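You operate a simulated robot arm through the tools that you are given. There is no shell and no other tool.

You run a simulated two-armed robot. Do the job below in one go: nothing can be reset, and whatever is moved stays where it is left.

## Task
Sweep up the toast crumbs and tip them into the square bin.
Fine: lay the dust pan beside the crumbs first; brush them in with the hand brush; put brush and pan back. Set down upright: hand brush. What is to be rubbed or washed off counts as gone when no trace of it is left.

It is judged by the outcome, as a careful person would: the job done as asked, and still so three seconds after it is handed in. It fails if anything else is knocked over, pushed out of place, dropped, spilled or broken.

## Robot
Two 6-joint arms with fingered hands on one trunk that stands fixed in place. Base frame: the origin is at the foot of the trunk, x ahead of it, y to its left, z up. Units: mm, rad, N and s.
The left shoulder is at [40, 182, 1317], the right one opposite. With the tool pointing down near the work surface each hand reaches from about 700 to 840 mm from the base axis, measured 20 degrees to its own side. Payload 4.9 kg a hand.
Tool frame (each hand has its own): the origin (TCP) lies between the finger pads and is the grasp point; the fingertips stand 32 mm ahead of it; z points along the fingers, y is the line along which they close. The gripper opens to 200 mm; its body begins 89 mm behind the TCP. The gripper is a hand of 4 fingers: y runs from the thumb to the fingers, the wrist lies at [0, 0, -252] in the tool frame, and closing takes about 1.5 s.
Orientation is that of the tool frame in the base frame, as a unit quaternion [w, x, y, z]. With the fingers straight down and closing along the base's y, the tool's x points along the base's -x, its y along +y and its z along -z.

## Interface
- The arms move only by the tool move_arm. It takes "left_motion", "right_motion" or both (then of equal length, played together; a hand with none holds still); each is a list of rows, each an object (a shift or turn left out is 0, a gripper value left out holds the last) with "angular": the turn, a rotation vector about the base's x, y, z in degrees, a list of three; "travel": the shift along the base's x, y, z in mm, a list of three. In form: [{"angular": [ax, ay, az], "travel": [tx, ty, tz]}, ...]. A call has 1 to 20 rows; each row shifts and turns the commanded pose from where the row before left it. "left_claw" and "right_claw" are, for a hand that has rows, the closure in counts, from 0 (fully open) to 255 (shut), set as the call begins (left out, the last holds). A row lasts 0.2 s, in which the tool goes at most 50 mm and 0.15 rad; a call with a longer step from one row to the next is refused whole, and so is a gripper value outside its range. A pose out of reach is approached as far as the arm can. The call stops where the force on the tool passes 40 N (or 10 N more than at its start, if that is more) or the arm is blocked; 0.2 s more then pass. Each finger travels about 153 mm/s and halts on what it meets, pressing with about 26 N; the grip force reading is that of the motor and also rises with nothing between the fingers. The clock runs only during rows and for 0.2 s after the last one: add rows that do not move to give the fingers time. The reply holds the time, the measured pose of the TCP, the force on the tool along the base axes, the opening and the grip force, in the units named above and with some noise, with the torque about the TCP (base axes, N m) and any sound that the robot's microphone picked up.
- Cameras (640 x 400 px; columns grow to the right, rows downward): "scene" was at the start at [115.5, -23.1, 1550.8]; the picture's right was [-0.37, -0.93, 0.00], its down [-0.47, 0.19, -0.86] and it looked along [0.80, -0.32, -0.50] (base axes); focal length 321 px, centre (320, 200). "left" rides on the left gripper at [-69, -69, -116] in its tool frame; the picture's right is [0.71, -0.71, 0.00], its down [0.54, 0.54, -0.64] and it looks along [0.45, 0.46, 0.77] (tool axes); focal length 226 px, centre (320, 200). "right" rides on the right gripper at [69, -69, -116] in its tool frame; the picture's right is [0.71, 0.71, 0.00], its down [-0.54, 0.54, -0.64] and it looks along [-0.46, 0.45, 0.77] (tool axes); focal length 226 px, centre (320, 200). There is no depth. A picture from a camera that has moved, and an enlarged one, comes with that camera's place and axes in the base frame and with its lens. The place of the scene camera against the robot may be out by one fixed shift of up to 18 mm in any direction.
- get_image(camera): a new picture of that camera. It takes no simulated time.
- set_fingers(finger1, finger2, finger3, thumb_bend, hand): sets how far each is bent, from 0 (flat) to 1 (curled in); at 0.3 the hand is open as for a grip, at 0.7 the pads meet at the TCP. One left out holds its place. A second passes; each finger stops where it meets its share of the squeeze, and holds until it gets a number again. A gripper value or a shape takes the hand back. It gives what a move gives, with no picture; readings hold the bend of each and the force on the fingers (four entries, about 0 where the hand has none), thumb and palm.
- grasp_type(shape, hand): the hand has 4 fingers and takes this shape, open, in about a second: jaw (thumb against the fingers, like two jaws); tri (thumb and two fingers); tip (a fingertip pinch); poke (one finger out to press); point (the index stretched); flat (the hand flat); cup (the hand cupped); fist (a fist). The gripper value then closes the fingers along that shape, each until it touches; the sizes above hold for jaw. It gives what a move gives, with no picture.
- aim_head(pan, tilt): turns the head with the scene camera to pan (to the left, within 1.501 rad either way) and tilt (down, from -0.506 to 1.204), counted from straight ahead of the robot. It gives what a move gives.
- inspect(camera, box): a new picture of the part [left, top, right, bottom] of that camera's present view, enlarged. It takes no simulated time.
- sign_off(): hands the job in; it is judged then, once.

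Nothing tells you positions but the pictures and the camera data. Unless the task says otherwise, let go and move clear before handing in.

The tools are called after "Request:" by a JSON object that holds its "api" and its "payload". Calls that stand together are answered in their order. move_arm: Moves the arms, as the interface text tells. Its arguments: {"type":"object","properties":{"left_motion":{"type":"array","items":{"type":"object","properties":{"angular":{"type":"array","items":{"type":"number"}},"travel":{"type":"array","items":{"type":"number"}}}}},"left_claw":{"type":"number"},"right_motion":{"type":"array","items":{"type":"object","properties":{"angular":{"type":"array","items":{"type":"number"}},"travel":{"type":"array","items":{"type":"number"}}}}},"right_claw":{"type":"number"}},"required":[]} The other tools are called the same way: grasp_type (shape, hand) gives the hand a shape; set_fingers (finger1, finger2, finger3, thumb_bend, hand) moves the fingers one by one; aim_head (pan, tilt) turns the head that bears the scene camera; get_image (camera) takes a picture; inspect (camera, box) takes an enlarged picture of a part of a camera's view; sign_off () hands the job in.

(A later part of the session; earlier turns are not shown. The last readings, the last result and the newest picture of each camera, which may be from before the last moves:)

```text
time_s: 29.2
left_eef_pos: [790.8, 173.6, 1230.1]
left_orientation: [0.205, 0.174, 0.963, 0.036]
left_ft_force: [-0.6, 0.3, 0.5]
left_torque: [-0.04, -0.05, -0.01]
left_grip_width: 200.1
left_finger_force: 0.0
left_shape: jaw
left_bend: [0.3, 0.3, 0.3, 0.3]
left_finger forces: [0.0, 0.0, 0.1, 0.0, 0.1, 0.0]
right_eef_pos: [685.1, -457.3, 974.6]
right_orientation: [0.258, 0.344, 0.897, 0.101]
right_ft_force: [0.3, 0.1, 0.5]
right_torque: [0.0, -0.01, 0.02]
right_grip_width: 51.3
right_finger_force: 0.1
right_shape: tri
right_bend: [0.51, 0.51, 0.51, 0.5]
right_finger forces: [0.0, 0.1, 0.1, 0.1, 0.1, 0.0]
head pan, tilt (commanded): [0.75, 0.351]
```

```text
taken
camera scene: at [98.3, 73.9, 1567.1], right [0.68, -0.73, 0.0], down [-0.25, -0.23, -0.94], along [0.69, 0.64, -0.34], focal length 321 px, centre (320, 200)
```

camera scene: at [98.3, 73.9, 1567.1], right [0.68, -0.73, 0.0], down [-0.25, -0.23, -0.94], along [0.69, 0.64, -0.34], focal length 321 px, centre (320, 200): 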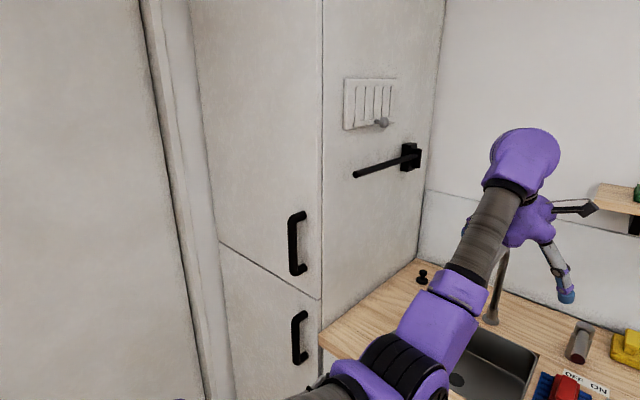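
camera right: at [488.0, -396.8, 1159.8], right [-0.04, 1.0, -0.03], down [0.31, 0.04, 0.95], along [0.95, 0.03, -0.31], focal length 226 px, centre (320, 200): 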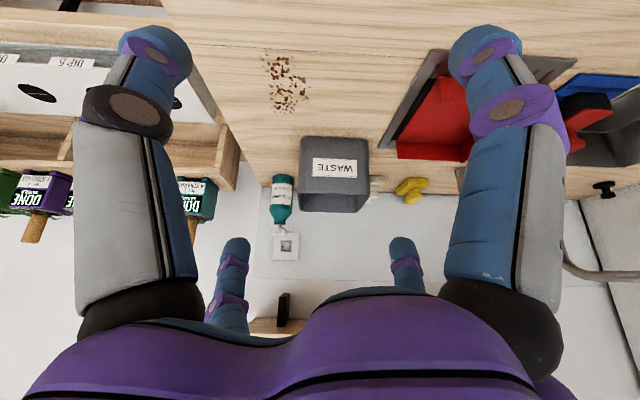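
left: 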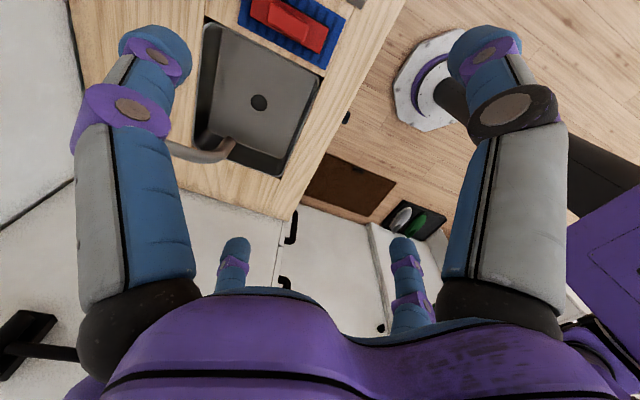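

Tilting forward lets the left elbow bend, so the limits are about wrist/shoulder joint angles. I'll look at both shoulders to understand how the first joints are mounted.

Request:
{"api": "aim_head", "payload": {"pan": 1.3, "tilt": 0.95}}

Request:
{"api": "get_image", "payload": {"camera": "scene"}}

Request:
{"api": "aim_head", "payload": {"pan": -1.3, "tilt": 0.95}}

Request:
{"api": "get_image", "payload": {"camera": "scene"}}

```text
time_s: 30.2
left_eef_pos: [793.1, 174.8, 1228.6]
left_orientation: [0.205, 0.173, 0.963, 0.037]
left_ft_force: [0.4, 0.8, -0.7]
left_torque: [-0.01, -0.01, 0.02]
left_grip_width: 199.7
left_finger_force: 0.0
left_shape: jaw
left_bend: [0.3, 0.3, 0.3, 0.3]
left_finger forces: [0.0, 0.0, 0.0, 0.0, 0.0, 0.0]
right_eef_pos: [686.5, -457.4, 973.8]
right_orientation: [0.257, 0.344, 0.897, 0.101]
right_ft_force: [0.3, 0.3, -0.2]
right_torque: [0.02, 0.03, -0.03]
right_grip_width: 51.1
right_finger_force: 0.1
right_shape: tri
right_bend: [0.51, 0.51, 0.51, 0.5]
right_finger forces: [0.0, 0.0, 0.0, 0.0, 0.0, 0.0]
head pan, tilt (commanded): [1.3, 0.949]
```

```text
taken
camera scene: at [50.9, 80.3, 1515.9], right [0.96, -0.27, 0.0], down [-0.22, -0.78, -0.58], along [0.16, 0.56, -0.81], focal length 321 px, centre (320, 200)
```

scene: 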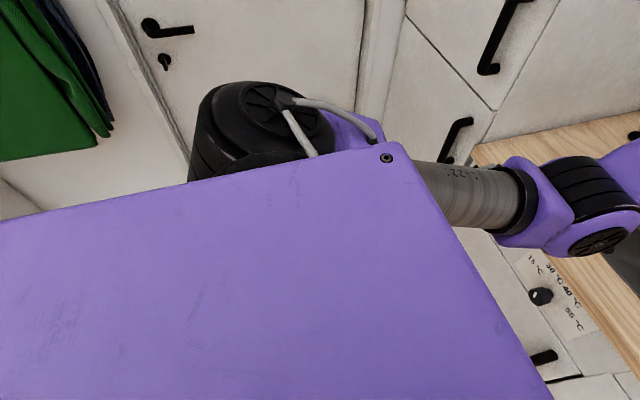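

```text
time_s: 32.5
left_eef_pos: [792.0, 174.2, 1228.7]
left_orientation: [0.204, 0.172, 0.963, 0.037]
left_ft_force: [-0.5, -0.1, 0.0]
left_torque: [-0.01, 0.01, 0.01]
left_grip_width: 200.0
left_finger_force: 0.1
left_shape: jaw
left_bend: [0.3, 0.3, 0.3, 0.3]
left_finger forces: [0.0, 0.0, 0.0, 0.1, 0.0, 0.0]
right_eef_pos: [685.1, -457.7, 974.2]
right_orientation: [0.257, 0.344, 0.897, 0.1]
right_ft_force: [-0.6, -0.5, 0.0]
right_torque: [0.02, 0.0, 0.02]
right_grip_width: 51.2
right_finger_force: 0.1
right_shape: tri
right_bend: [0.51, 0.51, 0.51, 0.5]
right_finger forces: [0.0, 0.0, 0.0, 0.0, 0.1, 0.1]
head pan, tilt (commanded): [-1.3, 0.949]
```

```text
taken
camera scene: at [51.0, -59.9, 1515.8], right [-0.96, -0.27, 0.0], down [-0.22, 0.78, -0.58], along [0.16, -0.56, -0.81], focal length 321 px, centre (320, 200)
```

scene: 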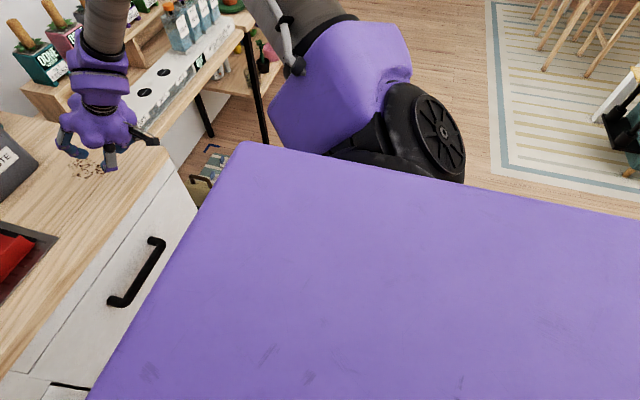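

I can see the trunk top and the shoulder joints. I'll zoom on both shoulders to work out the joint axes.

Request:
{"api": "inspect", "payload": {"camera": "scene", "box": [200, 0, 520, 200]}}

Request:
{"api": "aim_head", "payload": {"pan": -1.3, "tilt": 0.55}}

Request:
{"api": "get_image", "payload": {"camera": "scene"}}

Request:
{"api": "aim_head", "payload": {"pan": 1.3, "tilt": 0.55}}

Request:
{"api": "get_image", "payload": {"camera": "scene"}}

```text
2.00 times, centred on (360, 100) of scene
camera zoom: at [51.0, -59.9, 1515.8], right [-0.96, -0.27, 0.0], down [-0.22, 0.78, -0.58], along [0.16, -0.56, -0.81], focal length 642 px, centre (240, 400)
```

zoom: 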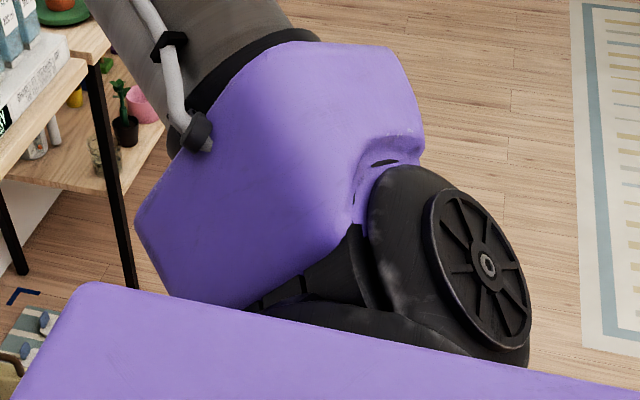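

```text
time_s: 33.4
left_eef_pos: [792.0, 172.7, 1229.2]
left_orientation: [0.204, 0.172, 0.963, 0.037]
left_ft_force: [0.2, 0.0, -0.6]
left_torque: [-0.01, -0.04, 0.04]
left_grip_width: 199.9
left_finger_force: 0.2
left_shape: jaw
left_bend: [0.3, 0.3, 0.3, 0.3]
left_finger forces: [0.0, 0.1, 0.1, 0.0, 0.0, 0.0]
right_eef_pos: [686.4, -458.2, 973.9]
right_orientation: [0.258, 0.345, 0.897, 0.1]
right_ft_force: [0.0, 0.9, -0.3]
right_torque: [0.0, 0.01, 0.02]
right_grip_width: 51.2
right_finger_force: 0.1
right_shape: tri
right_bend: [0.51, 0.51, 0.51, 0.5]
right_finger forces: [0.1, 0.0, 0.0, 0.0, 0.0, 0.1]
head pan, tilt (commanded): [-1.3, 0.55]
```

```text
taken
camera scene: at [55.5, -76.3, 1548.7], right [-0.96, -0.27, 0.0], down [-0.14, 0.5, -0.85], along [0.23, -0.82, -0.52], focal length 321 px, centre (320, 200)
```

scene: 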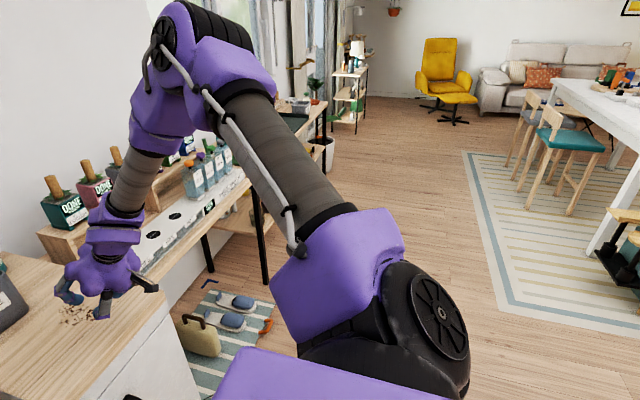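

```text
time_s: 35.7
left_eef_pos: [792.3, 174.6, 1229.5]
left_orientation: [0.204, 0.172, 0.963, 0.037]
left_ft_force: [-0.1, -1.0, -0.5]
left_torque: [0.0, 0.01, -0.01]
left_grip_width: 199.7
left_finger_force: 0.1
left_shape: jaw
left_bend: [0.3, 0.3, 0.3, 0.3]
left_finger forces: [0.0, 0.0, 0.1, 0.1, 0.0, 0.1]
right_eef_pos: [685.9, -456.9, 973.2]
right_orientation: [0.257, 0.344, 0.898, 0.101]
right_ft_force: [0.5, 0.3, -0.6]
right_torque: [0.03, 0.02, -0.02]
right_grip_width: 51.2
right_finger_force: 0.1
right_shape: tri
right_bend: [0.51, 0.51, 0.51, 0.5]
right_finger forces: [0.1, 0.0, 0.1, 0.0, 0.0, 0.1]
head pan, tilt (commanded): [1.3, 0.55]
```

```text
taken
camera scene: at [55.5, 96.7, 1548.7], right [0.96, -0.27, 0.0], down [-0.14, -0.5, -0.85], along [0.23, 0.82, -0.52], focal length 321 px, centre (320, 200)
```

scene: 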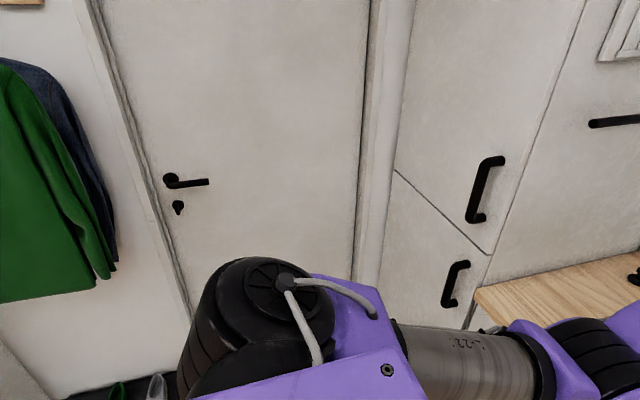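

I'm working out the right arm's joint chain. I'll zoom in on its elbow and wrist from this side view.

Request:
{"api": "aim_head", "payload": {"pan": -1.3, "tilt": 0.55}}

Request:
{"api": "inspect", "payload": {"camera": "scene", "box": [40, 0, 360, 200]}}

Request:
{"api": "inspect", "payload": {"camera": "scene", "box": [20, 120, 260, 340]}}

Request:
{"api": "inspect", "payload": {"camera": "scene", "box": [220, 180, 520, 400]}}

```text
time_s: 38.0
left_eef_pos: [792.1, 173.2, 1229.3]
left_orientation: [0.203, 0.173, 0.963, 0.037]
left_ft_force: [0.5, 0.5, -0.4]
left_torque: [-0.03, 0.0, 0.04]
left_grip_width: 200.3
left_finger_force: 0.1
left_shape: jaw
left_bend: [0.3, 0.3, 0.3, 0.3]
left_finger forces: [0.1, 0.1, 0.0, 0.0, 0.1, 0.0]
right_eef_pos: [685.1, -456.9, 974.2]
right_orientation: [0.258, 0.344, 0.897, 0.101]
right_ft_force: [-0.5, 0.1, -0.4]
right_torque: [0.01, 0.01, -0.03]
right_grip_width: 51.0
right_finger_force: 0.0
right_shape: tri
right_bend: [0.51, 0.51, 0.51, 0.5]
right_finger forces: [0.1, 0.0, 0.0, 0.0, 0.0, 0.1]
head pan, tilt (commanded): [-1.3, 0.55]
```

```text
2.00 times, centred on (200, 100) of scene
camera zoom: at [55.5, -76.3, 1548.7], right [-0.96, -0.27, 0.0], down [-0.14, 0.5, -0.85], along [0.23, -0.82, -0.52], focal length 642 px, centre (560, 400)
```

zoom: 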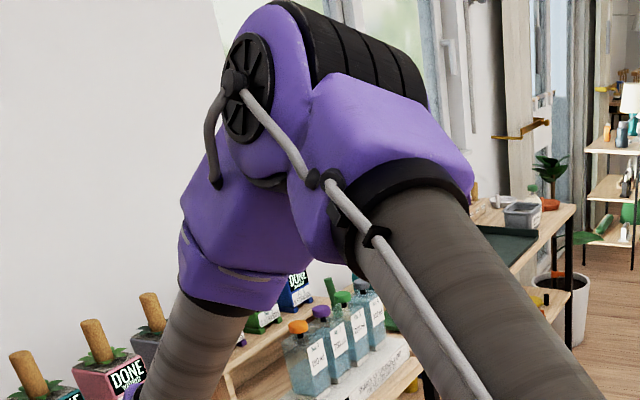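

```text
1.82 times, centred on (140, 230) of scene
camera zoom: at [55.5, -76.3, 1548.7], right [-0.96, -0.27, 0.0], down [-0.14, 0.5, -0.85], along [0.23, -0.82, -0.52], focal length 583 px, centre (647, 146)
```

zoom: 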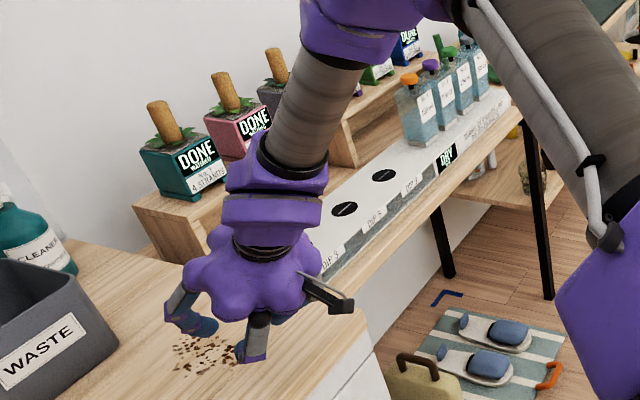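

```text
1.82 times, centred on (370, 290) of scene
camera zoom: at [55.5, -76.3, 1548.7], right [-0.96, -0.27, 0.0], down [-0.14, 0.5, -0.85], along [0.23, -0.82, -0.52], focal length 583 px, centre (229, 36)
```

zoom: 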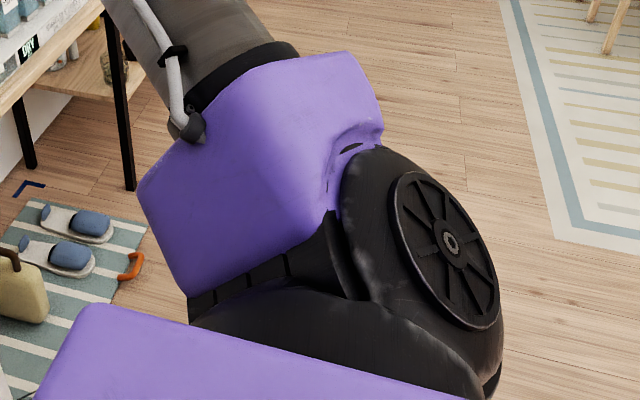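

I think the right arm started in a "wrong-side" shoulder posture (its first joint is at its stop), so it must swing out to the right, back, and come forward again past its own side to reach the counter centre. I'll check that the space to the right and behind is free.

Request:
{"api": "aim_head", "payload": {"pan": -1.5, "tilt": 0.3}}

Request:
{"api": "get_image", "payload": {"camera": "scene"}}

Request:
{"api": "aim_head", "payload": {"pan": -1.5, "tilt": 1.0}}

Request:
{"api": "get_image", "payload": {"camera": "scene"}}

Request:
{"api": "get_image", "payload": {"camera": "left"}}

```text
time_s: 38.8
left_eef_pos: [790.5, 173.0, 1228.8]
left_orientation: [0.204, 0.174, 0.963, 0.036]
left_ft_force: [0.3, -0.7, -1.3]
left_torque: [-0.01, -0.01, 0.04]
left_grip_width: 199.9
left_finger_force: 0.0
left_shape: jaw
left_bend: [0.3, 0.3, 0.3, 0.3]
left_finger forces: [0.0, 0.1, 0.1, 0.0, 0.1, 0.0]
right_eef_pos: [685.7, -457.5, 973.2]
right_orientation: [0.257, 0.344, 0.897, 0.101]
right_ft_force: [0.2, 0.8, -0.4]
right_torque: [-0.02, 0.02, 0.01]
right_grip_width: 51.0
right_finger_force: 0.1
right_shape: tri
right_bend: [0.51, 0.51, 0.51, 0.5]
right_finger forces: [0.0, 0.1, 0.0, 0.0, 0.1, 0.0]
head pan, tilt (commanded): [-1.499, 0.3]
```

```text
taken
camera scene: at [38.2, -82.9, 1571.6], right [-1.0, -0.07, 0.0], down [-0.02, 0.3, -0.96], along [0.07, -0.95, -0.3], focal length 321 px, centre (320, 200)
```

scene: 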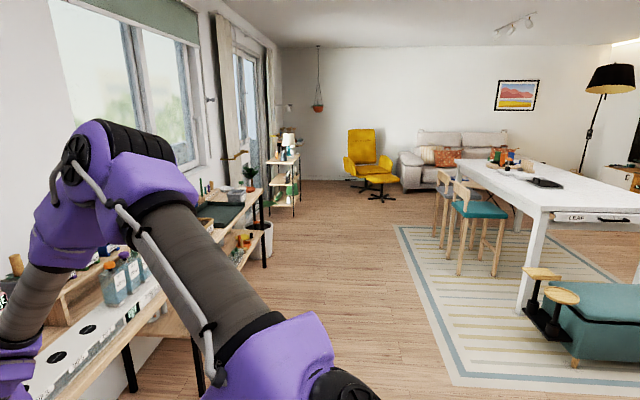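

```text
time_s: 39.9
left_eef_pos: [792.6, 174.5, 1228.2]
left_orientation: [0.203, 0.173, 0.963, 0.037]
left_ft_force: [-0.1, -0.6, -0.5]
left_torque: [0.02, 0.01, -0.01]
left_grip_width: 199.8
left_finger_force: 0.0
left_shape: jaw
left_bend: [0.3, 0.3, 0.3, 0.3]
left_finger forces: [0.0, 0.0, 0.0, 0.0, 0.0, 0.0]
right_eef_pos: [684.9, -456.8, 974.6]
right_orientation: [0.257, 0.345, 0.897, 0.101]
right_ft_force: [-0.3, 0.0, -0.4]
right_torque: [-0.01, 0.01, -0.03]
right_grip_width: 51.4
right_finger_force: 0.1
right_shape: tri
right_bend: [0.51, 0.51, 0.51, 0.5]
right_finger forces: [0.0, 0.0, 0.0, 0.1, 0.1, 0.0]
head pan, tilt (commanded): [-1.499, 1.0]
```

```text
taken
camera scene: at [36.5, -59.3, 1512.3], right [-1.0, -0.07, 0.0], down [-0.06, 0.84, -0.54], along [0.04, -0.54, -0.84], focal length 321 px, centre (320, 200)
```

scene: 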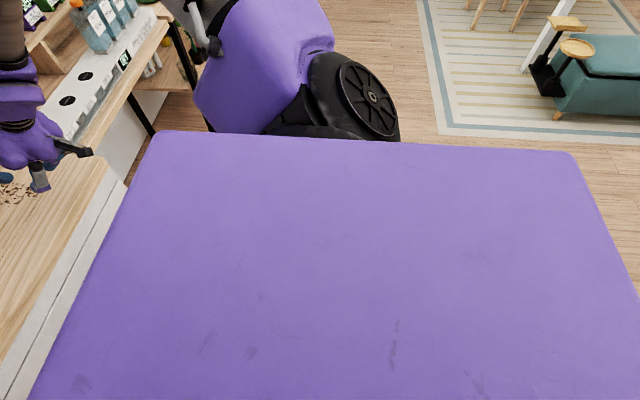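

```text
taken
camera left: at [782.5, 86.3, 1353.1], right [-0.83, -0.42, -0.37], down [-0.55, 0.7, 0.46], along [0.07, 0.58, -0.81], focal length 226 px, centre (320, 200)
```

left: 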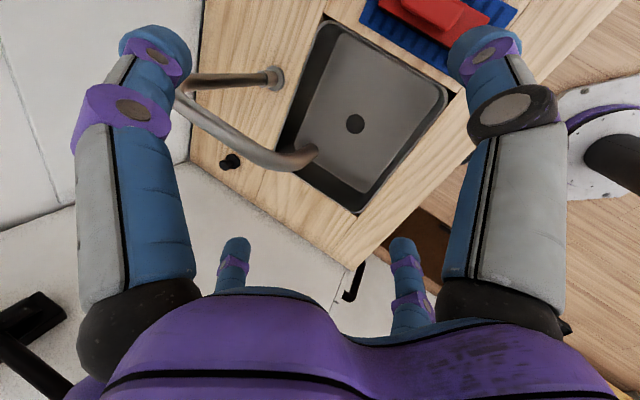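

I now have a good model: the right upper arm is at its abduction stop, and the arm must be folded through to the other shoulder branch (like the left arm) by passing the wrist close to the shoulder's side axis. I'll raise the hand to a spot at the right side first.

Request:
{"api": "move_arm", "payload": {"right_motion": [{"travel": [-18, -18, 35]}, {"travel": [-18, -18, 35]}, {"travel": [-18, -18, 35]}, {"travel": [-18, -18, 35]}, {"travel": [-18, -18, 35]}, {"travel": [-18, -18, 35]}, {"travel": [-18, -18, 35]}, {"travel": [-16, -19, 35]}]}}

Request:
{"api": "aim_head", "payload": {"pan": -1.3, "tilt": 0.4}}

Request:
{"api": "get_image", "payload": {"camera": "scene"}}

```text
time_s: 41.7
left_eef_pos: [792.0, 174.4, 1231.0]
left_orientation: [0.206, 0.173, 0.963, 0.037]
left_ft_force: [-0.8, 0.6, -0.3]
left_torque: [-0.04, 0.02, -0.03]
left_grip_width: 200.0
left_finger_force: 0.0
left_shape: jaw
left_bend: [0.3, 0.3, 0.3, 0.3]
left_finger forces: [0.0, 0.1, 0.0, 0.0, 0.1, 0.0]
right_eef_pos: [581.9, -558.1, 1224.6]
right_orientation: [0.258, 0.344, 0.897, 0.099]
right_ft_force: [-0.1, -0.5, -0.1]
right_torque: [-0.03, 0.0, -0.04]
right_grip_width: 51.1
right_finger_force: 0.1
right_shape: tri
right_bend: [0.51, 0.51, 0.51, 0.5]
right_finger forces: [0.0, 0.0, 0.0, 0.1, 0.1, 0.0]
right hand out of reach, approached as far as the arm can: row 6, 7, 8
head pan, tilt (commanded): [-1.499, 1.0]
```

```text
time_s: 42.7
left_eef_pos: [792.8, 174.1, 1230.8]
left_orientation: [0.206, 0.173, 0.963, 0.037]
left_ft_force: [-0.3, 0.6, -0.3]
left_torque: [0.01, -0.01, 0.01]
left_grip_width: 199.9
left_finger_force: 0.0
left_shape: jaw
left_bend: [0.3, 0.3, 0.3, 0.3]
left_finger forces: [0.0, 0.0, 0.1, 0.1, 0.1, 0.0]
right_eef_pos: [581.3, -559.5, 1224.5]
right_orientation: [0.258, 0.344, 0.898, 0.098]
right_ft_force: [0.4, 0.4, -0.7]
right_torque: [0.01, 0.01, -0.02]
right_grip_width: 51.1
right_finger_force: 0.0
right_shape: tri
right_bend: [0.51, 0.51, 0.51, 0.5]
right_finger forces: [0.1, 0.0, 0.1, 0.0, 0.0, 0.0]
head pan, tilt (commanded): [-1.3, 0.4]
```

```text
taken
camera scene: at [56.2, -79.0, 1562.4], right [-0.96, -0.27, 0.0], down [-0.1, 0.38, -0.92], along [0.25, -0.89, -0.39], focal length 321 px, centre (320, 200)
```

scene: 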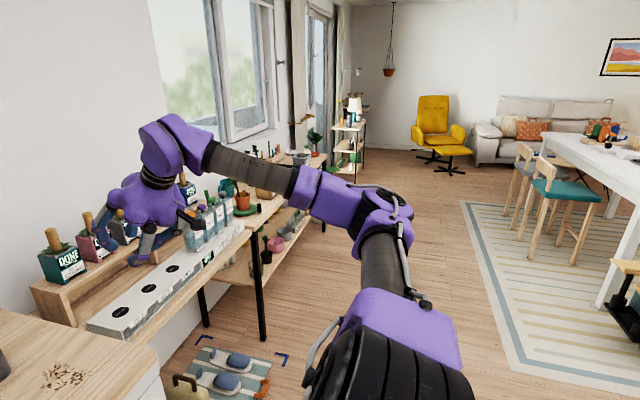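

The arm has swung to the fold (upper arm straight out to the right, forearm forward). Moving straight down now should carry it through to the other branch.

Request:
{"api": "move_arm", "payload": {"right_motion": [{"travel": [0, 0, -35]}, {"travel": [0, 0, -35]}, {"travel": [0, 0, -35]}, {"travel": [0, 0, -35]}, {"travel": [0, 0, -30]}]}}

Request:
{"api": "get_image", "payload": {"camera": "scene"}}

```text
time_s: 43.9
left_eef_pos: [792.9, 173.0, 1230.0]
left_orientation: [0.206, 0.173, 0.962, 0.037]
left_ft_force: [0.7, -0.5, -0.1]
left_torque: [0.02, 0.03, 0.01]
left_grip_width: 200.0
left_finger_force: 0.1
left_shape: jaw
left_bend: [0.3, 0.3, 0.3, 0.3]
left_finger forces: [0.1, 0.0, 0.0, 0.1, 0.1, 0.1]
right_eef_pos: [591.5, -532.6, 1069.7]
right_orientation: [0.258, 0.345, 0.897, 0.1]
right_ft_force: [-0.1, 0.3, 0.3]
right_torque: [0.0, -0.05, 0.04]
right_grip_width: 51.4
right_finger_force: 0.1
right_shape: tri
right_bend: [0.51, 0.51, 0.51, 0.5]
right_finger forces: [0.0, 0.0, 0.1, 0.1, 0.0, 0.0]
right hand out of reach, approached as far as the arm can: row 1, 2, 3
head pan, tilt (commanded): [-1.3, 0.4]
```

```text
taken
camera scene: at [56.5, -79.7, 1562.4], right [-0.96, -0.27, 0.0], down [-0.1, 0.38, -0.92], along [0.25, -0.89, -0.39], focal length 321 px, centre (320, 200)
```

scene: 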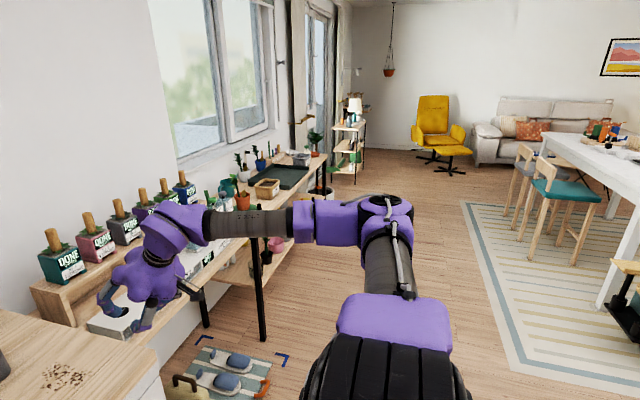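

Rows 4–5 were in reach again and the forearm now looks level. I'll continue inward and see whether the old barrier is gone.

Request:
{"api": "move_arm", "payload": {"right_motion": [{"travel": [15, 10, -15]}, {"travel": [15, 15, -15]}, {"travel": [20, 25, 0]}, {"travel": [20, 30, 0]}, {"travel": [20, 30, 0]}, {"travel": [20, 30, 0]}]}}

Request:
{"api": "get_image", "payload": {"camera": "scene"}}

```text
time_s: 45.3
left_eef_pos: [792.7, 174.6, 1230.0]
left_orientation: [0.205, 0.173, 0.963, 0.036]
left_ft_force: [-0.4, -0.3, 0.3]
left_torque: [0.01, -0.02, -0.01]
left_grip_width: 199.7
left_finger_force: 0.1
left_shape: jaw
left_bend: [0.3, 0.3, 0.3, 0.3]
left_finger forces: [0.1, 0.0, 0.0, 0.0, 0.1, 0.1]
right_eef_pos: [623.2, -466.0, 1039.1]
right_orientation: [0.258, 0.344, 0.897, 0.102]
right_ft_force: [0.8, 1.0, -0.1]
right_torque: [-0.03, 0.0, 0.0]
right_grip_width: 51.2
right_finger_force: 0.1
right_shape: tri
right_bend: [0.51, 0.51, 0.51, 0.5]
right_finger forces: [0.0, 0.0, 0.1, 0.1, 0.0, 0.1]
right hand out of reach, approached as far as the arm can: row 3, 4, 5, 6
head pan, tilt (commanded): [-1.3, 0.4]
```

```text
taken
camera scene: at [56.3, -79.2, 1562.4], right [-0.96, -0.27, 0.0], down [-0.1, 0.38, -0.92], along [0.25, -0.89, -0.39], focal length 321 px, centre (320, 200)
```

scene: 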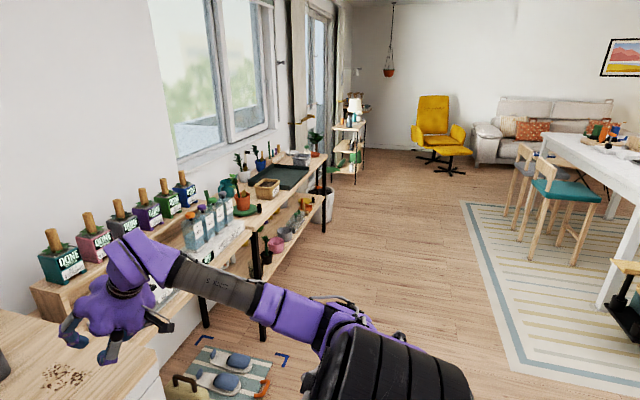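

It's flagged again at a different place. I'll zoom to see the present arm posture.

Request:
{"api": "inspect", "payload": {"camera": "scene", "box": [40, 200, 500, 400]}}

Request:
{"api": "aim_head", "payload": {"pan": -1.1, "tilt": 0.9}}

Request:
{"api": "get_image", "payload": {"camera": "scene"}}

```text
1.39 times, centred on (270, 300) of scene
camera zoom: at [56.3, -79.2, 1562.4], right [-0.96, -0.27, 0.0], down [-0.1, 0.38, -0.92], along [0.25, -0.89, -0.39], focal length 446 px, centre (390, 61)
```

zoom: 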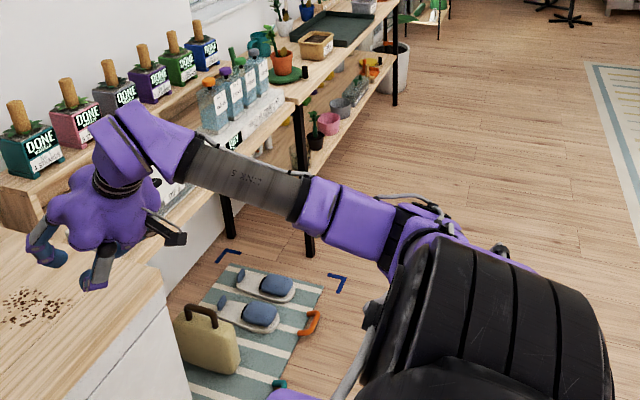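

```text
time_s: 46.2
left_eef_pos: [791.2, 175.3, 1231.1]
left_orientation: [0.206, 0.173, 0.963, 0.036]
left_ft_force: [-0.3, 0.6, 0.2]
left_torque: [-0.02, -0.01, 0.03]
left_grip_width: 199.8
left_finger_force: 0.1
left_shape: jaw
left_bend: [0.3, 0.3, 0.3, 0.3]
left_finger forces: [0.1, 0.0, 0.0, 0.1, 0.0, 0.0]
right_eef_pos: [622.2, -467.2, 1037.4]
right_orientation: [0.258, 0.344, 0.897, 0.103]
right_ft_force: [-0.5, -0.3, 0.2]
right_torque: [0.04, -0.03, 0.01]
right_grip_width: 51.4
right_finger_force: 0.0
right_shape: tri
right_bend: [0.51, 0.51, 0.51, 0.5]
right_finger forces: [0.0, 0.0, 0.1, 0.0, 0.0, 0.0]
head pan, tilt (commanded): [-1.1, 0.901]
```

```text
taken
camera scene: at [65.8, -57.1, 1519.5], right [-0.89, -0.45, 0.0], down [-0.36, 0.7, -0.62], along [0.28, -0.55, -0.78], focal length 321 px, centre (320, 200)
```

scene: 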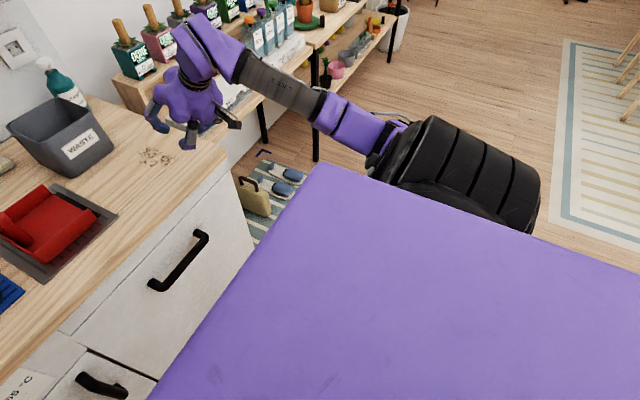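

The right arm is now elbow-down like the left one. The hand is still twisted about 42° about its own axis, which may load the last joint, so I'll straighten the twist and try going forward again.

Request:
{"api": "move_arm", "payload": {"right_motion": [{"angular": [-3.73, 0, 5.93]}, {"angular": [-3.73, 0, 5.93]}, {"angular": [-3.73, 0, 5.93]}, {"angular": [-3.73, 0, 5.93]}, {"angular": [-3.73, 0, 5.93]}, {"angular": [-3.73, 0, 5.93]}]}}

Request:
{"api": "move_arm", "payload": {"right_motion": [{"travel": [20, 25, 0]}, {"travel": [20, 25, 0]}]}}

```text
time_s: 47.6
left_eef_pos: [792.4, 175.7, 1230.8]
left_orientation: [0.206, 0.172, 0.963, 0.036]
left_ft_force: [-0.6, -0.2, -0.5]
left_torque: [-0.02, 0.02, -0.02]
left_grip_width: 199.7
left_finger_force: 0.1
left_shape: jaw
left_bend: [0.3, 0.3, 0.3, 0.3]
left_finger forces: [0.0, 0.0, 0.0, 0.1, 0.0, 0.0]
right_eef_pos: [621.2, -469.4, 1039.4]
right_orientation: [0.277, -0.001, 0.961, 0.0]
right_ft_force: [-0.9, -0.2, 0.7]
right_torque: [-0.02, -0.03, -0.02]
right_grip_width: 51.3
right_finger_force: 0.0
right_shape: tri
right_bend: [0.51, 0.51, 0.51, 0.5]
right_finger forces: [0.1, 0.1, 0.1, 0.0, 0.0, 0.0]
head pan, tilt (commanded): [-1.1, 0.901]
```

```text
time_s: 48.2
left_eef_pos: [793.1, 175.4, 1231.7]
left_orientation: [0.206, 0.173, 0.962, 0.036]
left_ft_force: [-0.1, 0.7, -0.5]
left_torque: [-0.01, 0.0, -0.02]
left_grip_width: 200.0
left_finger_force: 0.0
left_shape: jaw
left_bend: [0.3, 0.3, 0.3, 0.3]
left_finger forces: [0.1, 0.0, 0.0, 0.1, 0.1, 0.0]
right_eef_pos: [620.8, -466.7, 1038.1]
right_orientation: [0.277, 0.0, 0.961, 0.002]
right_ft_force: [-0.7, 0.3, 0.4]
right_torque: [0.03, -0.06, 0.0]
right_grip_width: 51.3
right_finger_force: 0.0
right_shape: tri
right_bend: [0.51, 0.51, 0.51, 0.5]
right_finger forces: [0.0, 0.0, 0.0, 0.1, 0.0, 0.0]
right hand out of reach, approached as far as the arm can: row 1, 2
head pan, tilt (commanded): [-1.1, 0.901]
```

Twist is now straight, but forward motion is still blocked, so wrist bend is the likely limit. I'll tilt the fingers further forward and retry.

Request:
{"api": "move_arm", "payload": {"right_motion": [{"angular": [0, -7, 0]}, {"angular": [0, -7, 0]}, {"angular": [0, -7, 0]}]}}

Request:
{"api": "move_arm", "payload": {"right_motion": [{"travel": [20, 25, 0]}, {"travel": [20, 25, 0]}, {"travel": [20, 25, 0]}, {"travel": [20, 25, 0]}]}}

Request:
{"api": "get_image", "payload": {"camera": "scene"}}

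```text
time_s: 49.0
left_eef_pos: [791.1, 174.9, 1230.6]
left_orientation: [0.205, 0.173, 0.963, 0.036]
left_ft_force: [-0.5, 0.1, -0.8]
left_torque: [-0.01, -0.02, 0.03]
left_grip_width: 200.3
left_finger_force: 0.0
left_shape: jaw
left_bend: [0.3, 0.3, 0.3, 0.3]
left_finger forces: [0.0, 0.0, 0.0, 0.0, 0.1, 0.1]
right_eef_pos: [620.4, -463.7, 1040.0]
right_orientation: [0.446, 0.0, 0.895, 0.0]
right_ft_force: [0.8, 0.2, 0.0]
right_torque: [0.0, 0.0, -0.01]
right_grip_width: 51.1
right_finger_force: 0.0
right_shape: tri
right_bend: [0.51, 0.51, 0.51, 0.5]
right_finger forces: [0.0, 0.1, 0.0, 0.0, 0.1, 0.0]
head pan, tilt (commanded): [-1.1, 0.901]
```

```text
time_s: 50.0
left_eef_pos: [792.6, 174.1, 1230.5]
left_orientation: [0.206, 0.172, 0.963, 0.036]
left_ft_force: [0.1, 0.0, 0.4]
left_torque: [-0.02, 0.01, -0.02]
left_grip_width: 199.6
left_finger_force: 0.2
left_shape: jaw
left_bend: [0.3, 0.3, 0.3, 0.3]
left_finger forces: [0.2, 0.0, 0.1, 0.1, 0.1, 0.1]
right_eef_pos: [658.5, -433.9, 1046.1]
right_orientation: [0.447, -0.001, 0.895, 0.002]
right_ft_force: [0.1, 0.5, -0.8]
right_torque: [-0.01, 0.03, 0.0]
right_grip_width: 51.1
right_finger_force: 0.1
right_shape: tri
right_bend: [0.51, 0.51, 0.51, 0.5]
right_finger forces: [0.1, 0.1, 0.0, 0.1, 0.1, 0.0]
right hand out of reach, approached as far as the arm can: row 2, 3, 4
head pan, tilt (commanded): [-1.1, 0.901]
```

```text
taken
camera scene: at [65.8, -57.1, 1519.4], right [-0.89, -0.45, 0.0], down [-0.36, 0.7, -0.62], along [0.28, -0.55, -0.78], focal length 321 px, centre (320, 200)
```

scene: 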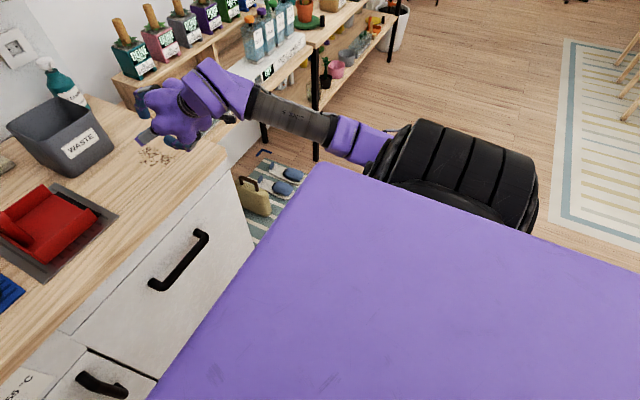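

The elbow is right now; the remaining block looks like the forearm-roll joint, carried over from the old posture. I'll flip the wrist by swinging the fingers up through the forearm's line (wrist position kept), then back down the other way.

Request:
{"api": "move_arm", "payload": {"right_motion": [{"travel": [-15, -20, 0]}, {"travel": [18.1, 4.6, 28.0], "angular": [0.63, -7.59, 0.84]}, {"travel": [14.3, 4.5, 30.1], "angular": [0.63, -7.59, 0.84]}, {"travel": [10.1, 4.3, 31.8], "angular": [0.63, -7.59, 0.84]}, {"travel": [5.7, 4.1, 33.0], "angular": [0.63, -7.59, 0.84]}, {"travel": [1.2, 3.8, 33.4], "angular": [0.63, -7.59, 0.84]}, {"travel": [-3.3, 3.4, 33.4], "angular": [0.63, -7.59, 0.84]}, {"travel": [-7.7, 3.0, 32.7], "angular": [0.63, -7.59, 0.84]}, {"travel": [-12.0, 2.4, 31.4], "angular": [0.63, -7.59, 0.84]}, {"travel": [-16.1, 1.9, 29.6], "angular": [0.63, -7.59, 0.84]}, {"travel": [-19.9, 1.3, 27.2], "angular": [0.63, -7.59, 0.84]}, {"travel": [-23.3, 0.8, 24.4], "angular": [0.63, -7.59, 0.84]}, {"travel": [-26.3, 0.2, 21.1], "angular": [0.63, -7.59, 0.84]}]}}

Request:
{"api": "aim_head", "payload": {"pan": -1.0, "tilt": 0.5}}

Request:
{"api": "get_image", "payload": {"camera": "scene"}}

```text
time_s: 52.8
left_eef_pos: [792.4, 174.6, 1230.9]
left_orientation: [0.205, 0.173, 0.963, 0.036]
left_ft_force: [0.2, -0.1, 0.3]
left_torque: [0.01, -0.02, 0.02]
left_grip_width: 200.0
left_finger_force: 0.1
left_shape: jaw
left_bend: [0.3, 0.3, 0.3, 0.3]
left_finger forces: [0.0, 0.0, 0.1, 0.1, 0.1, 0.1]
right_eef_pos: [647.7, -426.2, 1406.8]
right_orientation: [0.948, -0.043, 0.303, 0.087]
right_ft_force: [0.4, 0.4, -0.2]
right_torque: [0.01, 0.0, -0.03]
right_grip_width: 50.7
right_finger_force: 0.0
right_shape: tri
right_bend: [0.51, 0.51, 0.51, 0.5]
right_finger forces: [0.0, 0.0, 0.1, 0.0, 0.1, 0.1]
right hand out of reach, approached as far as the arm can: row 5, 6, 7, 8, 9
head pan, tilt (commanded): [-1.1, 0.901]
```

```text
time_s: 53.7
left_eef_pos: [792.9, 174.3, 1230.1]
left_orientation: [0.206, 0.173, 0.962, 0.036]
left_ft_force: [-0.3, 0.4, 0.0]
left_torque: [0.04, 0.0, 0.0]
left_grip_width: 199.8
left_finger_force: 0.0
left_shape: jaw
left_bend: [0.3, 0.3, 0.3, 0.3]
left_finger forces: [0.0, 0.1, 0.0, 0.0, 0.1, 0.0]
right_eef_pos: [647.6, -427.6, 1404.7]
right_orientation: [0.948, -0.044, 0.304, 0.088]
right_ft_force: [-0.6, 0.0, -0.6]
right_torque: [0.03, -0.04, -0.01]
right_grip_width: 50.9
right_finger_force: 0.1
right_shape: tri
right_bend: [0.51, 0.51, 0.51, 0.5]
right_finger forces: [0.0, 0.0, 0.1, 0.0, 0.0, 0.1]
head pan, tilt (commanded): [-1.0, 0.499]
```

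```text
taken
camera scene: at [80.6, -66.4, 1553.2], right [-0.84, -0.54, 0.0], down [-0.26, 0.4, -0.88], along [0.47, -0.74, -0.48], focal length 321 px, centre (320, 200)
```

scene: 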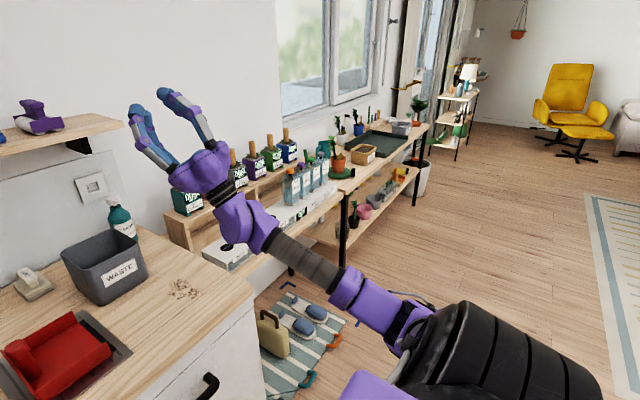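

The hand passed the forearm line and points up-forward. Now I'll circle it around to the right and down to a forward-pointing pose, which should leave the forearm roll centred.

Request:
{"api": "move_arm", "payload": {"right_motion": [{"travel": [-0.9, -21.7, 1.9], "angular": [4.07, -0.4, -2.77]}, {"travel": [-0.9, -21.7, 1.9], "angular": [4.07, -0.4, -2.77]}, {"travel": [3.5, -23.2, -6.3], "angular": [4.45, 1.48, -2.95]}, {"travel": [3.5, -23.2, -6.3], "angular": [4.45, 1.48, -2.95]}, {"travel": [8.1, -18, -14.2], "angular": [3.92, 3.35, -2.0]}, {"travel": [8.1, -18, -14.2], "angular": [3.92, 3.35, -2.0]}, {"travel": [11.1, -9.3, -19.5], "angular": [3.05, 4.6, -0.46]}, {"travel": [11.1, -9.3, -19.5], "angular": [3.05, 4.6, -0.46]}, {"travel": [12.1, 1, -21], "angular": [2.0, 5.0, 1.38]}, {"travel": [12.1, 1, -21], "angular": [2.0, 5.0, 1.38]}, {"travel": [10.6, 11.2, -18.9], "angular": [0.98, 4.45, 3.18]}, {"travel": [10.6, 11.2, -18.9], "angular": [0.98, 4.45, 3.18]}, {"travel": [7.4, 19.2, -12.9], "angular": [0.15, 3.03, 4.6]}, {"travel": [7.4, 19.2, -12.9], "angular": [0.15, 3.03, 4.6]}, {"travel": [2.5, 23.8, -4.7], "angular": [-0.3, 1.1, 5.4]}, {"travel": [2.5, 23.8, -4.7], "angular": [-0.3, 1.1, 5.4]}]}}

Request:
{"api": "get_image", "payload": {"camera": "scene"}}

```text
time_s: 57.1
left_eef_pos: [792.8, 174.4, 1229.6]
left_orientation: [0.205, 0.172, 0.963, 0.036]
left_ft_force: [-0.7, 0.3, 0.1]
left_torque: [0.02, 0.0, -0.02]
left_grip_width: 200.0
left_finger_force: 0.1
left_shape: jaw
left_bend: [0.3, 0.3, 0.3, 0.3]
left_finger forces: [0.1, 0.0, 0.1, 0.0, 0.0, 0.0]
right_eef_pos: [757.0, -459.1, 1214.4]
right_orientation: [0.705, 0.158, 0.671, 0.166]
right_ft_force: [-0.2, -0.6, -0.4]
right_torque: [0.04, 0.02, 0.04]
right_grip_width: 51.1
right_finger_force: 0.0
right_shape: tri
right_bend: [0.51, 0.51, 0.51, 0.5]
right_finger forces: [0.0, 0.1, 0.0, 0.1, 0.0, 0.0]
head pan, tilt (commanded): [-1.0, 0.499]
```

```text
taken
camera scene: at [80.6, -66.4, 1553.3], right [-0.84, -0.54, 0.0], down [-0.26, 0.4, -0.88], along [0.47, -0.74, -0.48], focal length 321 px, centre (320, 200)
```

scene: 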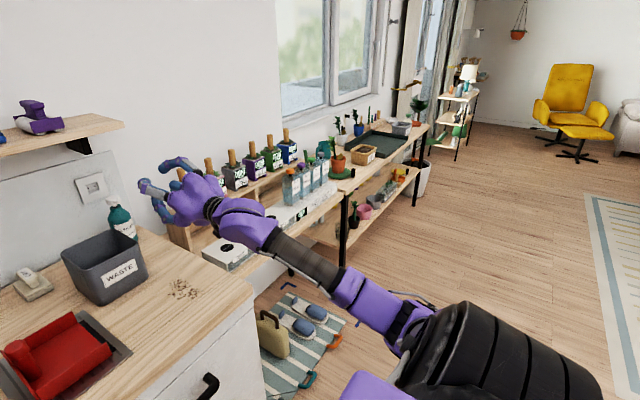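

No limits were hit. Now I'll test moving inward (to the left) with the hand pointing forward.

Request:
{"api": "move_arm", "payload": {"right_motion": [{"travel": [-5, 30, 0]}, {"travel": [-5, 30, 0]}, {"travel": [-5, 30, 0]}, {"travel": [-5, 30, 0]}, {"travel": [-5, 30, 0]}]}}

Request:
{"api": "move_arm", "payload": {"right_motion": [{"angular": [0, 7, 0], "travel": [0, 0, -10]}, {"angular": [0, 7, 0], "travel": [0, 0, -10]}, {"angular": [0, 7, 0], "travel": [0, 0, -10]}, {"angular": [0, 7, 0], "travel": [0, 0, -10]}, {"angular": [0, 7, 0], "travel": [0, 0, -10]}]}}

Request:
{"api": "get_image", "payload": {"camera": "scene"}}

```text
time_s: 58.3
left_eef_pos: [793.0, 174.2, 1230.1]
left_orientation: [0.206, 0.173, 0.962, 0.036]
left_ft_force: [0.1, 0.6, -0.2]
left_torque: [0.0, -0.02, 0.01]
left_grip_width: 199.9
left_finger_force: 0.0
left_shape: jaw
left_bend: [0.3, 0.3, 0.3, 0.3]
left_finger forces: [0.0, 0.1, 0.0, 0.1, 0.0, 0.1]
right_eef_pos: [731.0, -311.3, 1217.2]
right_orientation: [0.705, 0.158, 0.671, 0.166]
right_ft_force: [-0.3, -0.4, 0.2]
right_torque: [0.05, -0.02, -0.03]
right_grip_width: 51.5
right_finger_force: 0.0
right_shape: tri
right_bend: [0.51, 0.51, 0.51, 0.5]
right_finger forces: [0.1, 0.0, 0.1, 0.0, 0.0, 0.0]
head pan, tilt (commanded): [-1.0, 0.499]
```

```text
time_s: 59.5
left_eef_pos: [791.8, 175.5, 1231.0]
left_orientation: [0.206, 0.173, 0.962, 0.036]
left_ft_force: [-0.3, 0.4, -0.2]
left_torque: [-0.01, 0.0, 0.0]
left_grip_width: 200.0
left_finger_force: 0.1
left_shape: jaw
left_bend: [0.3, 0.3, 0.3, 0.3]
left_finger forces: [0.1, 0.0, 0.1, 0.0, 0.0, 0.0]
right_eef_pos: [731.0, -312.5, 1166.0]
right_orientation: [0.471, 0.201, 0.852, 0.11]
right_ft_force: [-0.2, 0.7, 0.3]
right_torque: [0.02, 0.0, 0.02]
right_grip_width: 51.0
right_finger_force: 0.0
right_shape: tri
right_bend: [0.51, 0.51, 0.51, 0.5]
right_finger forces: [0.0, 0.0, 0.1, 0.0, 0.1, 0.0]
head pan, tilt (commanded): [-1.0, 0.499]
```

```text
taken
camera scene: at [80.5, -66.4, 1553.3], right [-0.84, -0.54, 0.0], down [-0.26, 0.4, -0.88], along [0.47, -0.74, -0.48], focal length 321 px, centre (320, 200)
```

scene: 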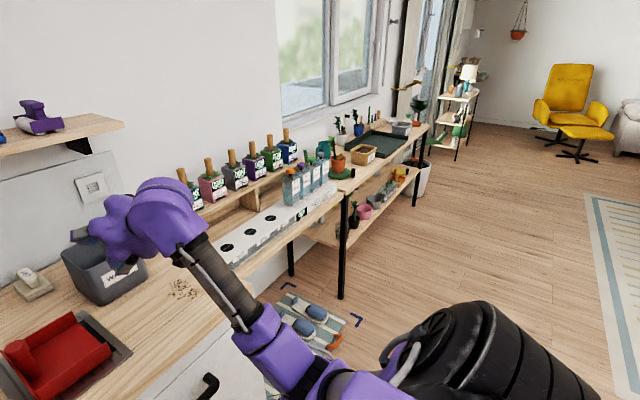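

The right arm now moves freely into the working area. I'll remove the remaining hand twist on the right, and move the left arm further left out of the way.

Request:
{"api": "move_arm", "payload": {"right_motion": [{"angular": [-5.6, 0, 3.53]}, {"angular": [-5.6, 0, 3.53]}, {"angular": [-5.6, 0, 3.53]}, {"angular": [-5.6, 0, 3.53]}, {}, {}, {}], "left_motion": [{"travel": [-15, 0, 15], "angular": [0, -4, 0]}, {"travel": [-15, 0, 15], "angular": [0, -4, 0]}, {"travel": [-15, 0, 15], "angular": [0, -4, 0]}, {"travel": [-5, 35, 0]}, {"travel": [-5, 35, 0]}, {"travel": [-5, 35, 0]}, {"travel": [-5, 35, 0]}]}}

Request:
{"api": "aim_head", "payload": {"pan": -0.2, "tilt": 0.6}}

Request:
{"api": "get_image", "payload": {"camera": "scene"}}

Request:
{"api": "get_image", "payload": {"camera": "right"}}

```text
time_s: 61.1
left_eef_pos: [726.4, 314.7, 1275.7]
left_orientation: [0.306, 0.167, 0.936, 0.054]
left_ft_force: [0.6, -0.6, 0.5]
left_torque: [-0.01, -0.02, 0.03]
left_grip_width: 199.7
left_finger_force: 0.0
left_shape: jaw
left_bend: [0.3, 0.3, 0.3, 0.3]
left_finger forces: [0.1, 0.0, 0.0, 0.0, 0.0, 0.0]
right_eef_pos: [730.4, -309.9, 1166.0]
right_orientation: [0.484, -0.001, 0.875, 0.001]
right_ft_force: [0.0, -0.1, 0.2]
right_torque: [0.01, 0.0, 0.05]
right_grip_width: 51.0
right_finger_force: 0.1
right_shape: tri
right_bend: [0.51, 0.51, 0.51, 0.5]
right_finger forces: [0.1, 0.1, 0.0, 0.1, 0.0, 0.0]
head pan, tilt (commanded): [-1.0, 0.499]
```

```text
time_s: 62.2
left_eef_pos: [727.2, 313.0, 1275.7]
left_orientation: [0.306, 0.168, 0.935, 0.054]
left_ft_force: [-0.4, -0.7, -0.3]
left_torque: [0.0, -0.04, 0.03]
left_grip_width: 200.1
left_finger_force: 0.2
left_shape: jaw
left_bend: [0.3, 0.3, 0.3, 0.3]
left_finger forces: [0.0, 0.0, 0.0, 0.0, 0.0, 0.0]
right_eef_pos: [730.7, -309.9, 1166.4]
right_orientation: [0.484, 0.0, 0.875, 0.001]
right_ft_force: [-0.4, 0.3, 0.9]
right_torque: [-0.01, 0.01, 0.01]
right_grip_width: 51.3
right_finger_force: 0.0
right_shape: tri
right_bend: [0.51, 0.51, 0.51, 0.5]
right_finger forces: [0.1, 0.0, 0.0, 0.0, 0.0, 0.0]
head pan, tilt (commanded): [-0.201, 0.6]
```

```text
taken
camera scene: at [118.1, -7.5, 1544.2], right [-0.2, -0.98, 0.0], down [-0.55, 0.11, -0.83], along [0.81, -0.17, -0.56], focal length 321 px, centre (320, 200)
```

scene: 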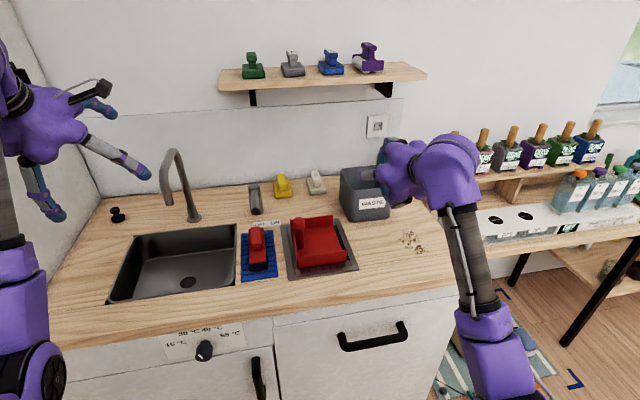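

```text
taken
camera right: at [596.0, -379.8, 1168.8], right [-0.38, 0.71, -0.6], down [-0.26, 0.54, 0.8], along [0.89, 0.46, -0.02], focal length 226 px, centre (320, 200)
```

right: 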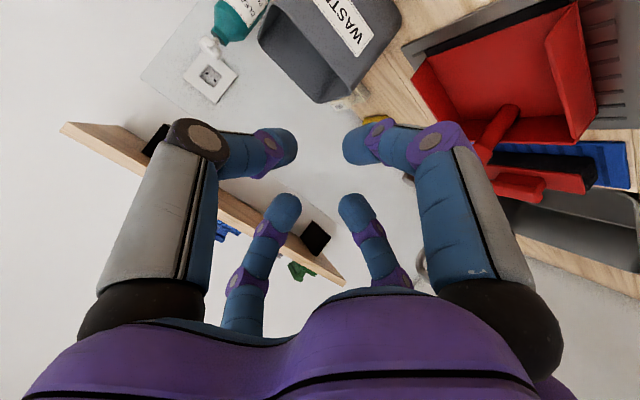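

Both arms are now in good postures. I'll take close-ups with the right wrist camera to triangulate the pan, brush, bin and crumbs.

Request:
{"api": "inspect", "payload": {"camera": "right", "box": [400, 0, 640, 150]}}

Request:
{"api": "inspect", "payload": {"camera": "right", "box": [440, 60, 640, 220]}}

Request:
{"api": "inspect", "payload": {"camera": "scene", "box": [230, 180, 470, 310]}}

```text
2.67 times, centred on (520, 75) of right
camera zoom: at [596.0, -379.8, 1168.8], right [-0.38, 0.71, -0.6], down [-0.26, 0.54, 0.8], along [0.89, 0.46, -0.02], focal length 603 px, centre (-213, 533)
```

zoom: 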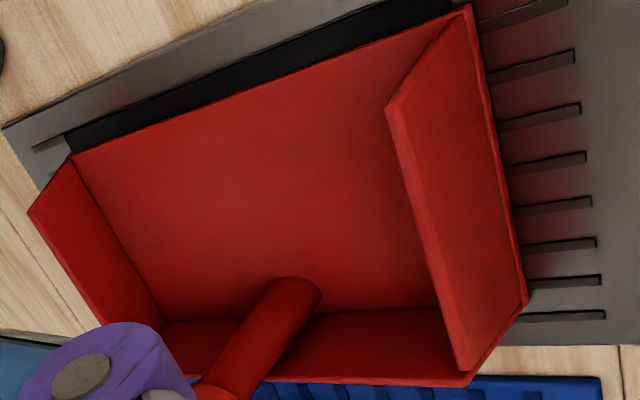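

```text
2.50 times, centred on (540, 140) of right
camera zoom: at [596.0, -379.8, 1168.8], right [-0.38, 0.71, -0.6], down [-0.26, 0.54, 0.8], along [0.89, 0.46, -0.02], focal length 565 px, centre (-230, 350)
```

zoom: 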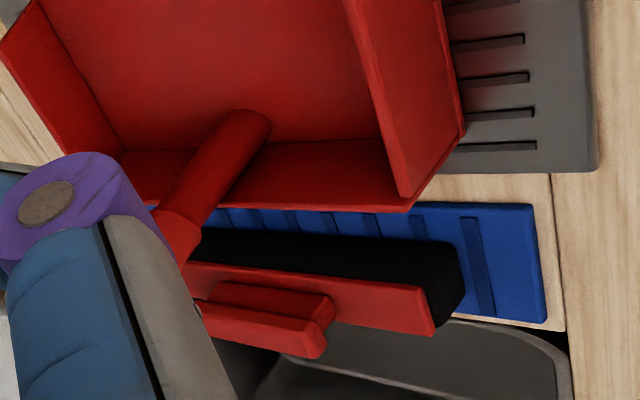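

```text
2.67 times, centred on (350, 245) of scene
camera zoom: at [118.1, -7.5, 1544.2], right [-0.2, -0.98, 0.0], down [-0.55, 0.11, -0.83], along [0.81, -0.17, -0.56], focal length 856 px, centre (240, 80)
```

zoom: 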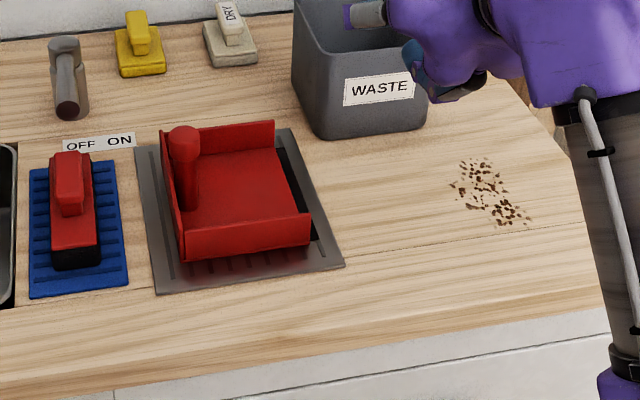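

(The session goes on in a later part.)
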